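You operate a simulated robot arm through the tools that you are given. There is no shell and no other tool. Be economical: measure what you need, move in short steps, check, and stop when the job is done.

Carry out the task below with a simulated robot arm. There is one attempt and no reset: what you move stays moved.

## Task
Stack the sample box marked "1" from the top of the set-up bench on top of the sample box labelled "2".

It is judged by the outcome, as a careful person would: the job done as asked, and still so three seconds after it is handed in. It fails if anything else is knocked over, pushed out of place, dropped, spilled or broken.

## Robot
A 7-joint arm with a two-finger parallel gripper, fixed in place. Base frame: the origin is at the foot of the arm, x ahead of it, y to its left, z up; the work surface is at about z = 0. Lengths are in mm, angles in degrees, forces in N, time in s.
With the tool pointing down near the work surface it reaches from about 240 to 620 mm from the base axis. Its first joint turns from -66.0 to 66.0 degrees. Payload 2.6 kg.
Tool frame: the origin (TCP) lies between the finger pads and is the grasp point; the fingertips stand 30 mm ahead of it; z points along the fingers, y is the line along which they close. The gripper opens to 94 mm. The fingers are 28 mm wide and 10 mm thick; the gripper's body (50 by 96 mm) begins 55 mm behind the TCP.
Orientation is that of the tool frame in the base frame, as [roll, pitch, yaw] about the fixed x, y, z axes, in that order (R = Rz(yaw) Ry(pitch) Rx(roll)). With the fingers straight down and closing along the base's y, the tool's x points along the base's -x, its y along +y and its z along -z.

## Interface
- The arm moves only by the tool drive_tool. Its argument "rows" is a list of rows, each a list of 7 numbers: the turn, a rotation vector about the tool's x, y, z in degrees, then the shift along the tool's x, y, z in mm, then the finger opening in mm, from 0 to 94. In form: [[wx, wy, wz, tx, ty, tz, hand], ...]. A call has 1 to 20 rows; each row is the pose to reach, as a shift and turn from the pose commanded when the call began, along the tool's axes at that moment. Rows are played at 5 a second. More than 50 mm and 8.6 degrees between two rows, or a gripper value outside its range, and nothing of the call is played. Where a pose cannot be reached the arm comes as near as it can. A force on the tool above 40 N (or 10 N above the force at the start of the call, whichever is more), or a blocked arm, ends the call early, and 0.2 s more pass. The fingers move at their own pace (about 72 mm/s each) and stop on an object; they squeeze with about 32 N. The grip force told is the motor's: it shows also when the fingers shut on nothing. Time passes only in rows, and 0.2 s behind the last, so rows that repeat a pose let the fingers close. The reply holds the time, the measured pose of the TCP, the force on the tool along the base axes, the opening and the grip force, in the units named above and with some noise.
- Cameras (640 x 400 px; columns grow to the right, rows downward): "scene" is fixed at [39.2, 441.1, 553.9]; the picture's right is [-0.71, -0.70, 0.00], its down [-0.48, 0.48, -0.74] and it looks along [0.52, -0.52, -0.68] (base axes); focal length 346 px, centre (320, 200). "wrist" rides on the gripper at [76, 14, -102] in the tool frame; the picture's right is [-0.18, 0.98, 0.00], its down [-0.75, -0.14, -0.64] and it looks along [-0.63, -0.12, 0.77] (tool axes); focal length 243 px, centre (320, 200).
- capture(camera): a new picture of that camera. No time passes.
- pixel_to_xyz(camera, pixels): for up to 12 pixels [column, row] of the newest picture of that camera ("zoom" is the newest enlarged one), the place [x, y, z] in the base frame of the surface seen there, good to about 3 mm. No time passes.
- close_up(camera, box): a new picture of the part [left, top, right, bottom] of that camera's present view, enlarged. No time passes.
- job_done(): hands the job in; it is judged then, once.

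Work in short steps. Measure before you move; look again where a grasp or a placing could have gone wrong, and mend it. You have 60 turns and 20 pictures in all, those below and enlarged ones among them. Open the gripper and draw the arm clear of the work before you hand the job in, unless the task says otherwise; then end with one line.

The tools are called by a JSON object that holds its "op" and its "data". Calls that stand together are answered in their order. drive_tool: Moves the arm, as the interface text tells. Its arguments: {"type":"object","properties":{"rows":{"type":"array"}},"required":["rows"]} The other tools are called the same way: capture (camera) takes a picture; pixel_to_xyz (camera, pixels) gives the place of the surface under pixels of a picture; close_up (camera, box) takes an enlarged picture of a part of a camera's view; job_done () hands the job in.

At the start:

```text
time_s: 0.0
eef_pos: [399.0, -12.0, 252.7]
tool_rot: [-180.0, 0.0, -179.9]
contact_force: [-0.4, -0.3, -0.1]
finger_gap: 93.9
grasp_force: 0.1
```

scene: 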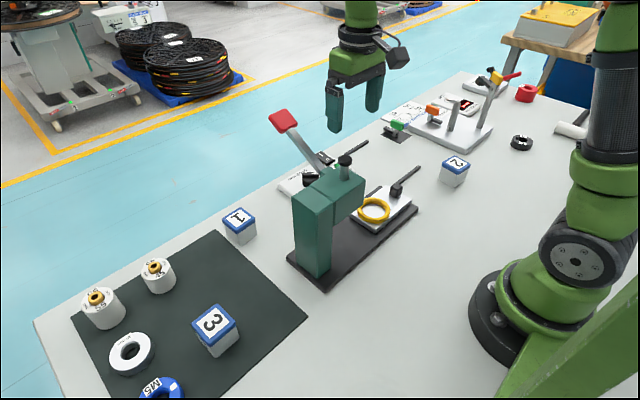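
wrist: 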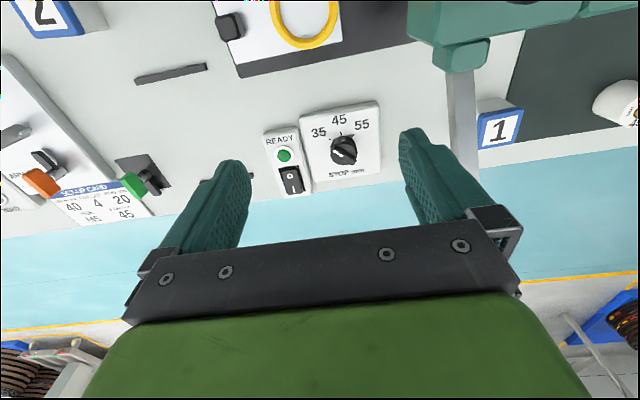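

The scene picture shows box 1 near (239,225) and box 2 near (455,170), with a press between them. I'll enlarge both boxes.

{"op": "close_up", "data": {"camera": "scene", "box": [200, 190, 280, 240]}}

{"op": "pixel_to_xyz", "data": {"camera": "scene", "pixels": [[238, 218], [222, 216], [240, 207], [256, 218], [238, 229], [455, 163], [441, 164], [448, 155], [470, 162], [463, 172], [280, 119], [345, 160]]}}

{"op": "close_up", "data": {"camera": "scene", "box": [415, 140, 495, 190]}}

```text
8.00 times, centred on (240, 215) of scene
```

zoom: 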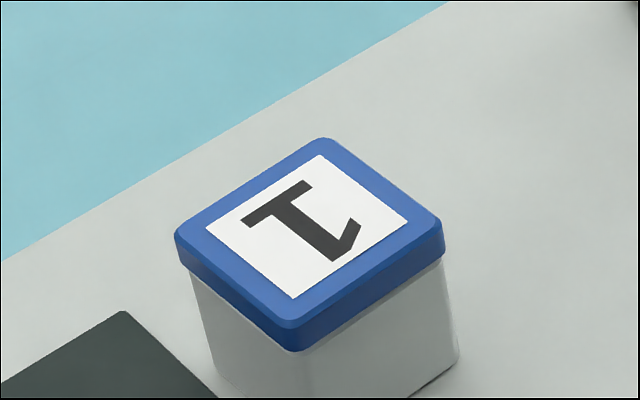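

```text
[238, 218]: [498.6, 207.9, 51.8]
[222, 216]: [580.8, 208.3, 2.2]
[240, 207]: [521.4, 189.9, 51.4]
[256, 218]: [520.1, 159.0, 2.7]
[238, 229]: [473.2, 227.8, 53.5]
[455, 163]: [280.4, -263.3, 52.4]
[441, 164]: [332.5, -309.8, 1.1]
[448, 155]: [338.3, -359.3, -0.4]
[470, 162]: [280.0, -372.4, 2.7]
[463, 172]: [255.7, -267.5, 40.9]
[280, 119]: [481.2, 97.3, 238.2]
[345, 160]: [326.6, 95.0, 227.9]
```

```text
8.00 times, centred on (455, 165) of scene
```

zoom: 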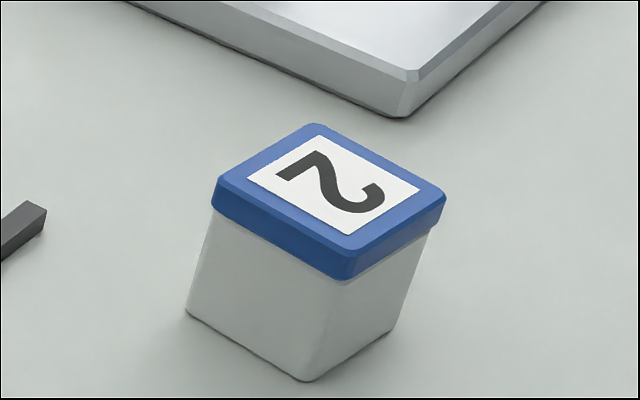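

Box 2's lid corners show in the zoom at about (222,185), (315,127), (440,196) and (350,252). I'll measure those just inside the edges, plus box 1's lid corners in the scene picture.

{"op": "pixel_to_xyz", "data": {"camera": "zoom", "pixels": [[247, 178], [316, 137], [420, 189], [352, 236], [332, 188], [228, 184], [315, 128], [436, 196], [350, 248]]}}

{"op": "close_up", "data": {"camera": "scene", "box": [200, 190, 280, 240]}}

```text
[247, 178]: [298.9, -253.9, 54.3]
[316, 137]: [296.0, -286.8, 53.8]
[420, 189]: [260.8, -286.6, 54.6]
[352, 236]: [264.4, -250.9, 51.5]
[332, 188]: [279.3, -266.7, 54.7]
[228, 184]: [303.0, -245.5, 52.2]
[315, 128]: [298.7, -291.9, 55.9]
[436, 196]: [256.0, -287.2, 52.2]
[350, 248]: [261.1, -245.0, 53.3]
```

```text
8.00 times, centred on (240, 215) of scene
```

zoom: 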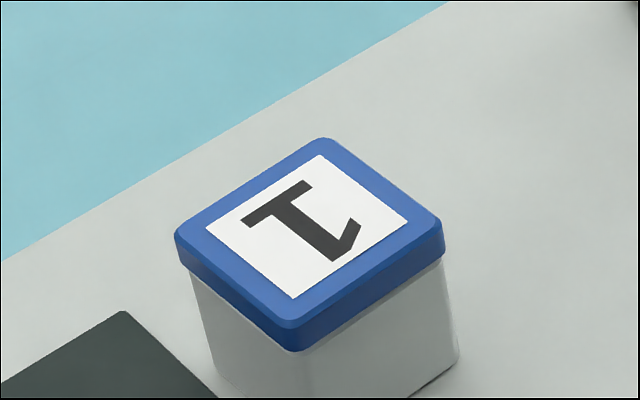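

Box 2's lid is about 45 mm square, centred near (280,-268), with its top at about z=53. I'll measure box 1's label and lid corners in the new zoom.

{"op": "pixel_to_xyz", "data": {"camera": "zoom", "pixels": [[211, 228], [320, 158], [405, 220], [293, 294], [307, 226], [184, 232], [322, 143], [436, 224], [290, 318], [120, 312], [500, 200]]}}

{"op": "pixel_to_xyz", "data": {"camera": "scene", "pixels": [[280, 112], [268, 122], [300, 150], [345, 160], [292, 200], [330, 190], [362, 200], [315, 278], [290, 187], [350, 147], [415, 210], [310, 180]]}}

```text
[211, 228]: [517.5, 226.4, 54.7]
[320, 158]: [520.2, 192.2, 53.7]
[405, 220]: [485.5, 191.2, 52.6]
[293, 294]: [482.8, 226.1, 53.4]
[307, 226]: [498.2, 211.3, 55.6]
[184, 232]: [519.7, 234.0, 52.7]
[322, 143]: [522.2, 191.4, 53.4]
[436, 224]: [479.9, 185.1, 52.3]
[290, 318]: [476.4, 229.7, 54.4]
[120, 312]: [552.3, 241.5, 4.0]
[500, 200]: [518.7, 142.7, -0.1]
```

```text
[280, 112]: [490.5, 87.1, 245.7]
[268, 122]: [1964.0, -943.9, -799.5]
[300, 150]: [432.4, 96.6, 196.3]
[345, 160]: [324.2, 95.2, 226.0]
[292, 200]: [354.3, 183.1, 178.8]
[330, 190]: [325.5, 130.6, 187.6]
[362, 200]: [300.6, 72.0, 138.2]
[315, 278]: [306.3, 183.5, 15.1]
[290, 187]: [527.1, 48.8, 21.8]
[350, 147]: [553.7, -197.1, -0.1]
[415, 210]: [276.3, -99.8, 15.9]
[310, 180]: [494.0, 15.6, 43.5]
```

Box 1 is centred at about (501,209) with its top at z≈53 and yaw about +3°. Box 2 is at (280,-268) with yaw about -4°. The press lever reaches (490,87,246), so I'll rise to z≈330 and cross above box 1.

{"op": "drive_tool", "data": {"rows": [[0, 0, 0, 0, 0, -26, 94], [0, 0, 0, 0, 0, -52, 94], [0, 0, 0, 0, 0, -78, 94], [0, 0, -1, -12, 26, -78, 94], [0, 0, -2, -25, 54, -78, 94], [0, 0, -3, -38, 82, -78, 94], [0, 0, -3, -51, 110, -78, 94], [0, 0, -3, -64, 138, -78, 94], [0, 0, -3, -77, 166, -78, 94], [0, 0, -3, -90, 194, -78, 94], [0, 0, -3, -102, 221, -78, 94], [0, 0, -3, -102, 221, -78, 94]]}}

```text
time_s: 2.6
eef_pos: [497.8, 200.3, 329.7]
tool_rot: [180.0, -0.1, -177.1]
contact_force: [-0.3, 0.2, -0.4]
finger_gap: 94.0
grasp_force: 0.1
out of reach, approached as far as the arm can: row 11, 12
```

The arm reached its limit at this height, at (498,200,330). I'll drop to z≈200 and recheck the pose and view.

{"op": "drive_tool", "data": {"rows": [[0, 0, 0, 0, 0, 30, 94], [0, 0, 0, 0, 0, 60, 94], [0, 0, 0, 0, 0, 90, 94], [0, 0, 0, 0, 0, 120, 94], [0, 0, 0, 0, 0, 120, 94]]}}

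{"op": "capture", "data": {"camera": "wrist"}}

{"op": "capture", "data": {"camera": "scene"}}

```text
time_s: 3.8
eef_pos: [496.8, 200.4, 210.7]
tool_rot: [179.9, 0.0, -177.1]
contact_force: [0.2, 0.2, -0.7]
finger_gap: 93.9
grasp_force: 0.1
```

```text
14 pictures are left
```

wrist: 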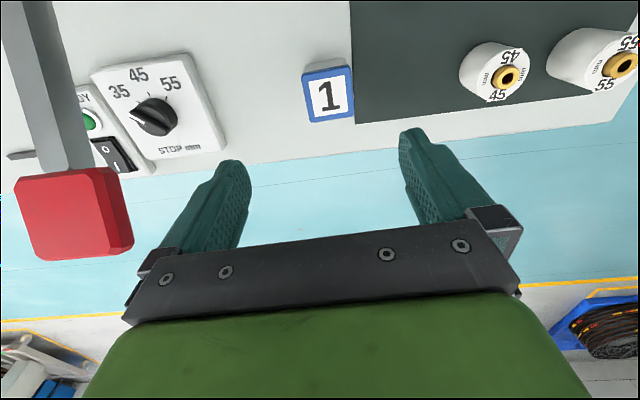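

```text
13 pictures are left
```

scene: 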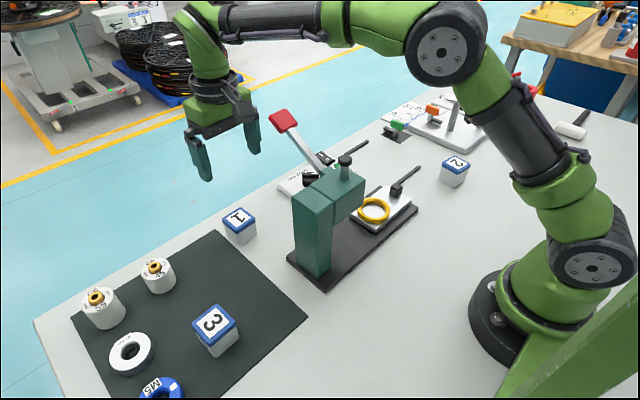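

The gripper is over box 1, which shows in the wrist view at (329,94), and the red lever end is clear to the left. I'll cross-check box 1 and the lever knob from the wrist picture.

{"op": "pixel_to_xyz", "data": {"camera": "wrist", "pixels": [[310, 82], [347, 75], [351, 111], [313, 118], [329, 96], [125, 205], [130, 245], [60, 200]]}}

```text
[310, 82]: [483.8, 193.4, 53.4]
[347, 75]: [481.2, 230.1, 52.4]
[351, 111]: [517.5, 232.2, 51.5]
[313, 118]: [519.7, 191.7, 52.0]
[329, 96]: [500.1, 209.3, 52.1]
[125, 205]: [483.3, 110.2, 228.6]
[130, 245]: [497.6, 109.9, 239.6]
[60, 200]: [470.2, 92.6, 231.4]
```

Both views put box 1's centre at about (500.5,210), and the knob's edge is at y≈110. I'll shift into line and descend to z≈80 first.

{"op": "drive_tool", "data": {"rows": [[0, 0, 0, -4.5, 9.3, 0, 94], [0, 0, 0, -4.5, 9.3, 30, 94], [0, 0, 0, -4.5, 9.3, 60, 94], [0, 0, 0, -4.5, 9.3, 90, 94], [0, 0, 0, -4.5, 9.3, 115, 94], [0, 0, 0, -4.5, 9.3, 130, 94], [0, 0, 0, -4.5, 9.3, 130, 94]]}}

{"op": "capture", "data": {"camera": "wrist"}}

```text
time_s: 5.4
eef_pos: [500.8, 211.2, 78.3]
tool_rot: [-180.0, 0.0, -177.0]
contact_force: [-0.2, 0.4, -0.9]
finger_gap: 94.1
grasp_force: 0.0
```

```text
12 pictures are left
```

wrist: 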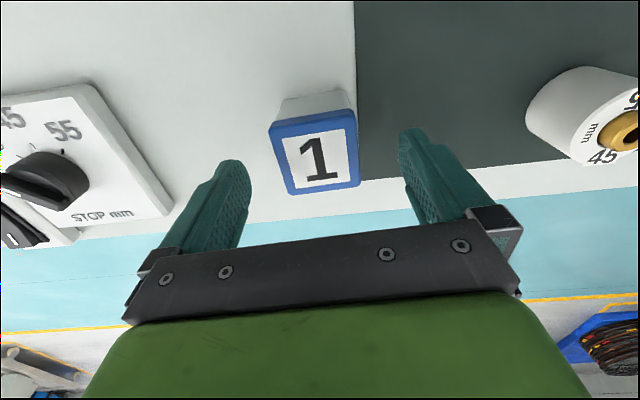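

Box 1 sits between the fingers at (317,155). I'll go down 36 mm to z≈42 and close.

{"op": "drive_tool", "data": {"rows": [[0, 0, 0, 0, 0, 18, 94], [0, 0, 0, 0, 0, 36, 94], [0, 0, 0, 0, 0, 36, 94], [0, 0, 0, 0, 0, 36, 60], [0, 0, 0, 0, 0, 36, 50], [0, 0, 0, 0, 0, 36, 38], [0, 0, 0, 0, 0, 36, 30], [0, 0, 0, 0, 0, 36, 30], [0, 0, 0, 0, 0, 36, 30]]}}

```text
time_s: 7.4
eef_pos: [500.9, 210.8, 42.6]
tool_rot: [180.0, 0.0, -177.0]
contact_force: [0.0, -0.3, 0.2]
finger_gap: 53.9
grasp_force: 31.9
```

The fingers stopped at 53.9 mm, wider than the roughly 46 mm lid I expected. I'll look before lifting.

{"op": "close_up", "data": {"camera": "scene", "box": [160, 140, 320, 240]}}

{"op": "capture", "data": {"camera": "wrist"}}

```text
4.00 times, centred on (240, 190) of scene
```

zoom: 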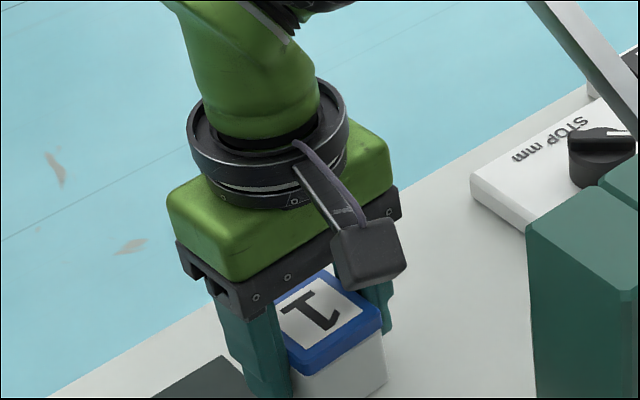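

```text
10 pictures are left
```

wrist: 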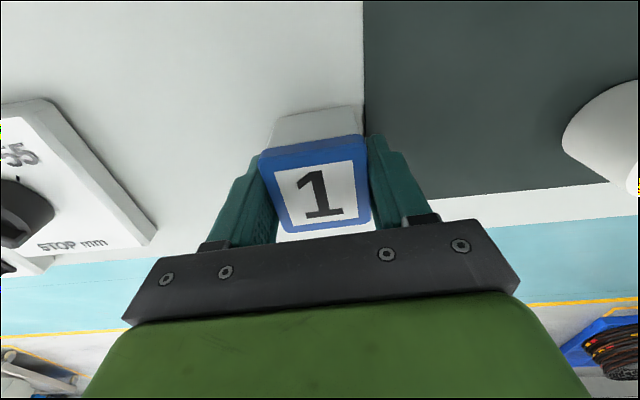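

The grip looks square on the lid and nothing else is touched. I'll lift gently and check that it holds.

{"op": "drive_tool", "data": {"rows": [[0, 0, 0, 0, 0, -5, 30], [0, 0, 0, 0, 0, -15, 30], [0, 0, 0, 0, 0, -30, 30], [0, 0, 0, 0, 0, -50, 30], [0, 0, 0, 0, 0, -50, 30]]}}

{"op": "close_up", "data": {"camera": "scene", "box": [160, 120, 320, 220]}}

```text
time_s: 8.6
eef_pos: [500.9, 210.9, 93.5]
tool_rot: [-179.9, 0.1, -177.0]
contact_force: [0.8, 0.0, -0.7]
finger_gap: 53.8
grasp_force: 32.2
```

```text
4.00 times, centred on (240, 170) of scene
```

zoom: 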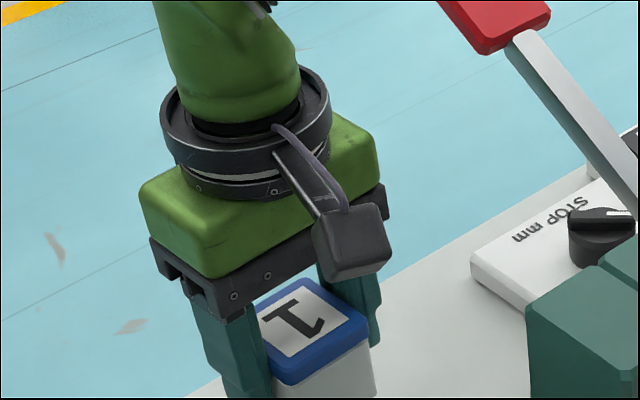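

The whole box came up with the fingers steady at 53.8 mm. I'll lift to z≈290, draw inward while rising to 330, then cross above the lever to about (400,0).

{"op": "drive_tool", "data": {"rows": [[0, 0, 0, 0, 0, -33, 30], [0, 0, 0, 0, 0, -66, 30], [0, 0, 0, 0, 0, -99, 30], [0, 0, 0, 0, 0, -132, 30], [0, 0, 0, 0, 0, -165, 30], [0, 0, 0, 0, 0, -197, 30], [0, 0, 0, 20, -9, -211, 30], [0, 0, 0, 41, -18, -225, 30], [0, 0, 0, 62.5, -27.8, -240, 30], [0, 0, 0, 70, -55, -240, 30], [0, 0, 0, 78, -85, -240, 30], [0, 0, 0, 86, -115, -240, 30], [0, 0, 0, 94, -145, -240, 30], [0, 0, 0, 103, -175, -240, 30], [0, 0, 0, 112, -205, -240, 30], [0, 0, 0, 112, -205, -240, 30]]}}

```text
time_s: 12.0
eef_pos: [398.9, 0.8, 334.2]
tool_rot: [180.0, 0.0, -177.0]
contact_force: [-0.1, -0.4, -0.8]
finger_gap: 53.8
grasp_force: 32.2
```

The box is held at (399,1,334), clear of the press. I'll carry it to above box 2 at (280,-268) and turn it by -7° to match.

{"op": "drive_tool", "data": {"rows": [[0, 0, 0.7, 13, -26, 0, 30], [0, 0, 1.4, 27, -52, 0, 30], [0, 0, 2.1, 40, -79, 0, 30], [0, 0, 2.8, 53, -105, 0, 30], [0, 0, 3.5, 66, -131, 0, 30], [0, 0, 4.2, 80, -157, 0, 30], [0, 0, 4.9, 93, -183, 0, 30], [0, 0, 5.6, 106, -209, 0, 30], [0, 0, 6.3, 120, -235, 0, 30], [0, 0, 7, 132.9, -261.7, 0, 30], [0, 0, 7, 132.9, -261.7, 40, 30], [0, 0, 7, 132.9, -261.7, 80, 30], [0, 0, 7, 132.9, -261.7, 120, 30], [0, 0, 7, 132.9, -261.7, 150, 30], [0, 0, 7, 132.9, -261.7, 150, 30]]}}

{"op": "capture", "data": {"camera": "wrist"}}

{"op": "close_up", "data": {"camera": "scene", "box": [375, 90, 535, 190]}}

```text
time_s: 15.2
eef_pos: [280.6, -265.4, 182.4]
tool_rot: [180.0, 0.1, 176.0]
contact_force: [-0.8, -0.8, -1.0]
finger_gap: 53.7
grasp_force: 31.8
```

```text
8 pictures are left
```

wrist: 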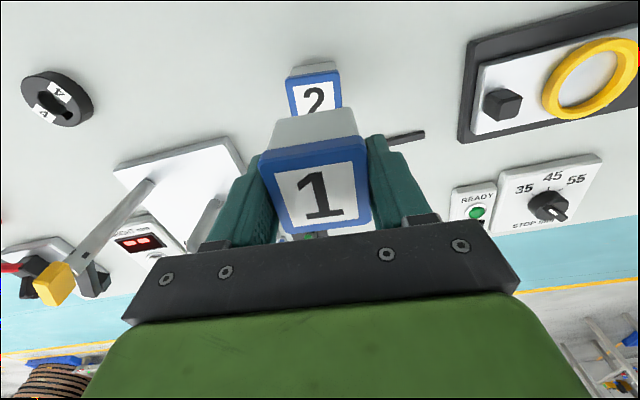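

```text
4.00 times, centred on (455, 140) of scene
```

zoom: 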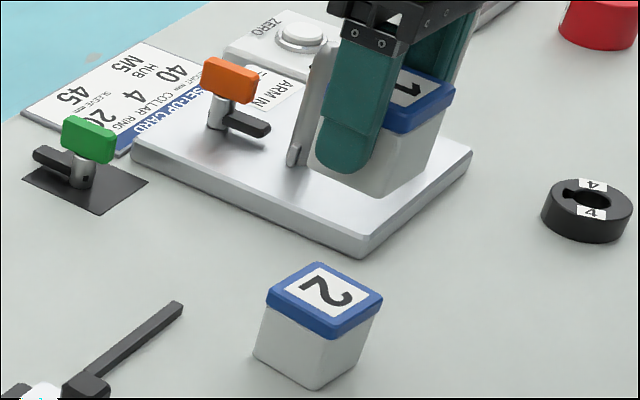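

Both boxes show in the wrist view, box 1 at (318,190) and box 2 at (314,95). I'll measure their labels to find the sideways offset and the twist.

{"op": "pixel_to_xyz", "data": {"camera": "wrist", "pixels": [[277, 177], [349, 164], [357, 216], [288, 229], [264, 159], [360, 142], [369, 218], [291, 87], [336, 80], [315, 95]]}}

{"op": "pixel_to_xyz", "data": {"camera": "zoom", "pixels": [[282, 291], [316, 268], [369, 294], [335, 319], [325, 294], [270, 296], [316, 264], [379, 297], [335, 326], [420, 95]]}}

```text
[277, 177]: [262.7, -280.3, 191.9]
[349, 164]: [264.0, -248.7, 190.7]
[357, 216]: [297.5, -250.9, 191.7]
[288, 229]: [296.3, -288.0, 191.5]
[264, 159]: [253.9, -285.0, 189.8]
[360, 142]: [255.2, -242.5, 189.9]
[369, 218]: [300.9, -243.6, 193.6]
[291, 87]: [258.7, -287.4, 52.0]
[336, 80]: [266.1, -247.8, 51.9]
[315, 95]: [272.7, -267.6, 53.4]
```

```text
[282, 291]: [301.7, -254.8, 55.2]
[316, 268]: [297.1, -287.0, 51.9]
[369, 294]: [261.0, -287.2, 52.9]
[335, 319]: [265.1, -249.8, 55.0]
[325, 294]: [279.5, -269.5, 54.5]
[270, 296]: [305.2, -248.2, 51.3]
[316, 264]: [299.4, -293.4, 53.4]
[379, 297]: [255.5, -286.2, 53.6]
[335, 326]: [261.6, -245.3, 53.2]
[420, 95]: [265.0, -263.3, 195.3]
```

Box 1 is centred at about (280,-267) and box 2 at (280.3,-268.7), with yaw within about 1.5°. I'll shift -1.5 mm in y, turn 1° and descend to about 5 mm above contact, which I expect at TCP z≈96.

{"op": "drive_tool", "data": {"rows": [[0, 0, 1, 0, -1.5, 0, 30], [0, 0, 1, 0, -1.5, 25, 30], [0, 0, 1, 0, -1.5, 50, 30], [0, 0, 1, 0, -1.5, 65, 30], [0, 0, 1, 0, -1.5, 76, 30], [0, 0, 1, 0, -1.5, 81, 30], [0, 0, 1, 0, -1.5, 81, 30]]}}

{"op": "close_up", "data": {"camera": "scene", "box": [400, 105, 512, 195]}}

```text
time_s: 16.8
eef_pos: [279.6, -270.0, 102.6]
tool_rot: [180.0, 0.0, 175.0]
contact_force: [-0.6, 0.2, -1.0]
finger_gap: 53.7
grasp_force: 31.6
```

```text
4.44 times, centred on (456, 150) of scene
```

zoom: 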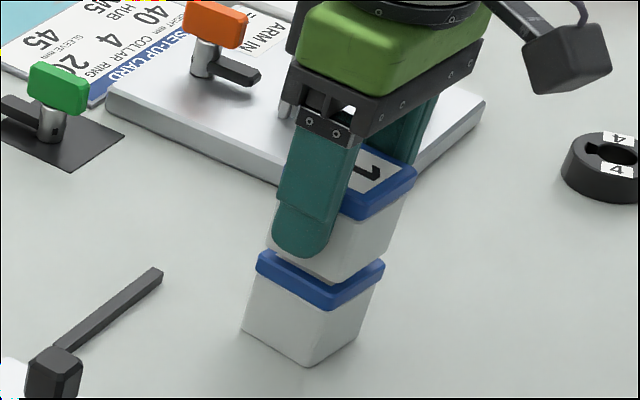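

Box 1 hangs a few mm above box 2 and lines up with it in the close-up. I'll lower in small steps until contact.

{"op": "drive_tool", "data": {"rows": [[0, 0, 0, 0, 0.5, 2, 30], [0, 0, 0, 0, 0.5, 3.5, 30], [0, 0, 0, 0, 0.5, 5, 30], [0, 0, 0, 0, 0.5, 5, 30]]}}

```text
time_s: 17.8
eef_pos: [280.5, -269.5, 97.4]
tool_rot: [180.0, 0.1, 174.9]
contact_force: [-0.9, 0.0, -0.7]
finger_gap: 53.6
grasp_force: 32.2
```

No contact shows yet at z=97.4. I'll go down in 0.5 mm steps.

{"op": "drive_tool", "data": {"rows": [[0, 0, 0, 0, 0, 0.5, 30], [0, 0, 0, 0, 0, 1, 30], [0, 0, 0, 0, 0, 1.5, 30], [0, 0, 0, 0, 0, 1.5, 30]]}}

```text
time_s: 18.8
eef_pos: [280.0, -270.5, 96.4]
tool_rot: [-179.9, 0.1, 175.0]
contact_force: [-0.3, 0.6, -1.9]
finger_gap: 53.4
grasp_force: 31.7
```

The force changed slightly, to -1.9 N. I'll take another 1 mm in small steps.

{"op": "drive_tool", "data": {"rows": [[0, 0, 0, 0, 0, 0.5, 30], [0, 0, 0, 0, 0, 1, 30], [0, 0, 0, 0, 0, 1, 30]]}}

{"op": "close_up", "data": {"camera": "scene", "box": [424, 125, 504, 195]}}

```text
time_s: 19.6
eef_pos: [281.3, -269.0, 95.6]
tool_rot: [179.9, -0.1, 175.0]
contact_force: [0.2, 0.2, -0.1]
finger_gap: 53.7
grasp_force: 32.2
```

```text
5.71 times, centred on (464, 160) of scene
```

zoom: 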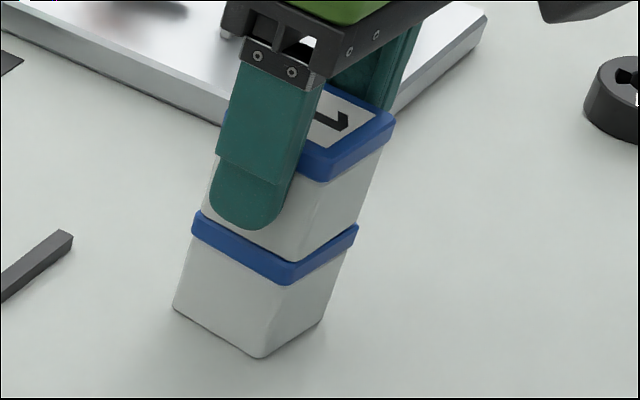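

The gap has nearly closed and the boxes are aligned. I'll lower up to 2 mm more and watch the force.

{"op": "drive_tool", "data": {"rows": [[0, 0, 0, 0, 0, 0.4, 30], [0, 0, 0, 0, 0, 0.8, 30], [0, 0, 0, 0, 0, 0.8, 30]]}}

{"op": "drive_tool", "data": {"rows": [[0, 0, 0, 0, 0, 0.4, 30], [0, 0, 0, 0, 0, 0.8, 30], [0, 0, 0, 0, 0, 0.8, 30]]}}

```text
time_s: 20.4
eef_pos: [280.4, -268.7, 96.2]
tool_rot: [-180.0, -0.1, 175.1]
contact_force: [0.1, 1.0, 2.0]
finger_gap: 53.6
grasp_force: 32.0
```

```text
time_s: 21.2
eef_pos: [281.0, -270.2, 95.0]
tool_rot: [-180.0, 0.1, 175.0]
contact_force: [-2.6, 3.0, 18.7]
finger_gap: 53.6
grasp_force: 31.9
```

Contact is clear at 18.7 N upward. I'll ease back 0.6 mm to unload it, then open the fingers slowly.

{"op": "drive_tool", "data": {"rows": [[0, 0, 0, 0, 0, -0.6, 30], [0, 0, 0, 0, 0, -0.6, 30], [0, 0, 0, 0, 0, -0.6, 55], [0, 0, 0, 0, 0, -0.6, 58], [0, 0, 0, 0, 0, -0.6, 64], [0, 0, 0, 0, 0, -0.6, 74], [0, 0, 0, 0, 0, -0.6, 84], [0, 0, 0, 0, 0, -0.6, 84]]}}

{"op": "close_up", "data": {"camera": "scene", "box": [424, 125, 504, 195]}}

```text
time_s: 23.0
eef_pos: [281.0, -270.1, 93.9]
tool_rot: [-180.0, 0.0, 175.0]
contact_force: [-0.7, 1.1, 0.9]
finger_gap: 84.0
grasp_force: 0.0
```

```text
5.71 times, centred on (464, 160) of scene
```

zoom: 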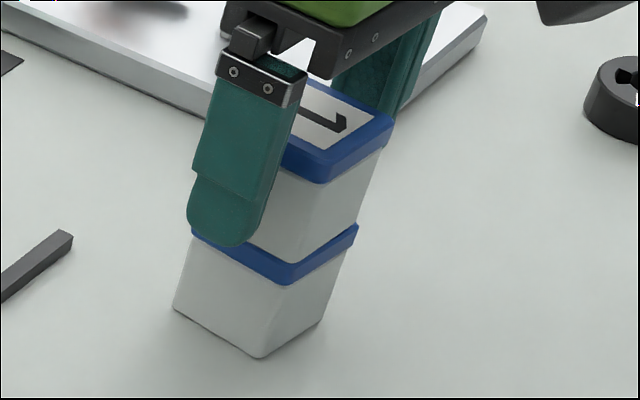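

The box is released and resting squarely on box 2, with both fingers clear of it. I'll retreat straight up and then inspect.

{"op": "drive_tool", "data": {"rows": [[0, 0, 0, 0, 0, -10, 84], [0, 0, 0, 0, 0, -30, 84], [0, 0, 0, 0, 0, -60, 84], [0, 0, 0, 0, 0, -95, 84], [0, 0, 0, 0, 0, -135, 84], [0, 0, 0, 0, 0, -175, 84], [0, 0, 0, 0, 0, -210, 84], [0, 0, 0, -30, 30, -220, 84], [0, 0, 0, -60, 60, -220, 84], [0, 0, 0, -80, 90, -220, 84], [0, 0, 0, -80, 90, -220, 84]]}}

{"op": "capture", "data": {"camera": "scene"}}

{"op": "close_up", "data": {"camera": "scene", "box": [415, 115, 511, 195]}}

```text
time_s: 25.4
eef_pos: [369.9, -186.2, 314.7]
tool_rot: [-180.0, 0.0, 175.0]
contact_force: [-0.5, -1.2, -0.2]
finger_gap: 84.0
grasp_force: 0.0
```

```text
3 pictures are left
```

scene: 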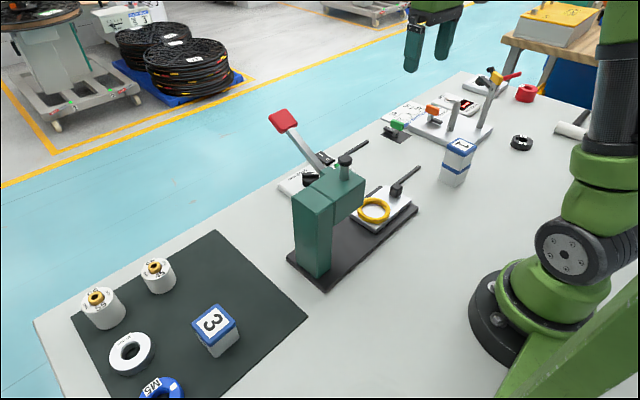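

```text
5.00 times, centred on (463, 155) of scene
```

zoom: 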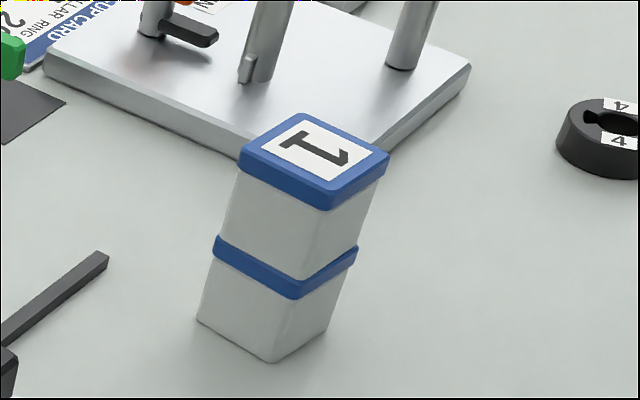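

The stack is square and stable at (457,160), the rest of the bench is unchanged, and the arm is clear with its gripper open. I'm handing the job in.

{"op": "job_done", "data": {}}

```text
The job is handed in.
```

Box 1 is stacked squarely on box 2, nothing else on the bench was disturbed, and the job is handed in.
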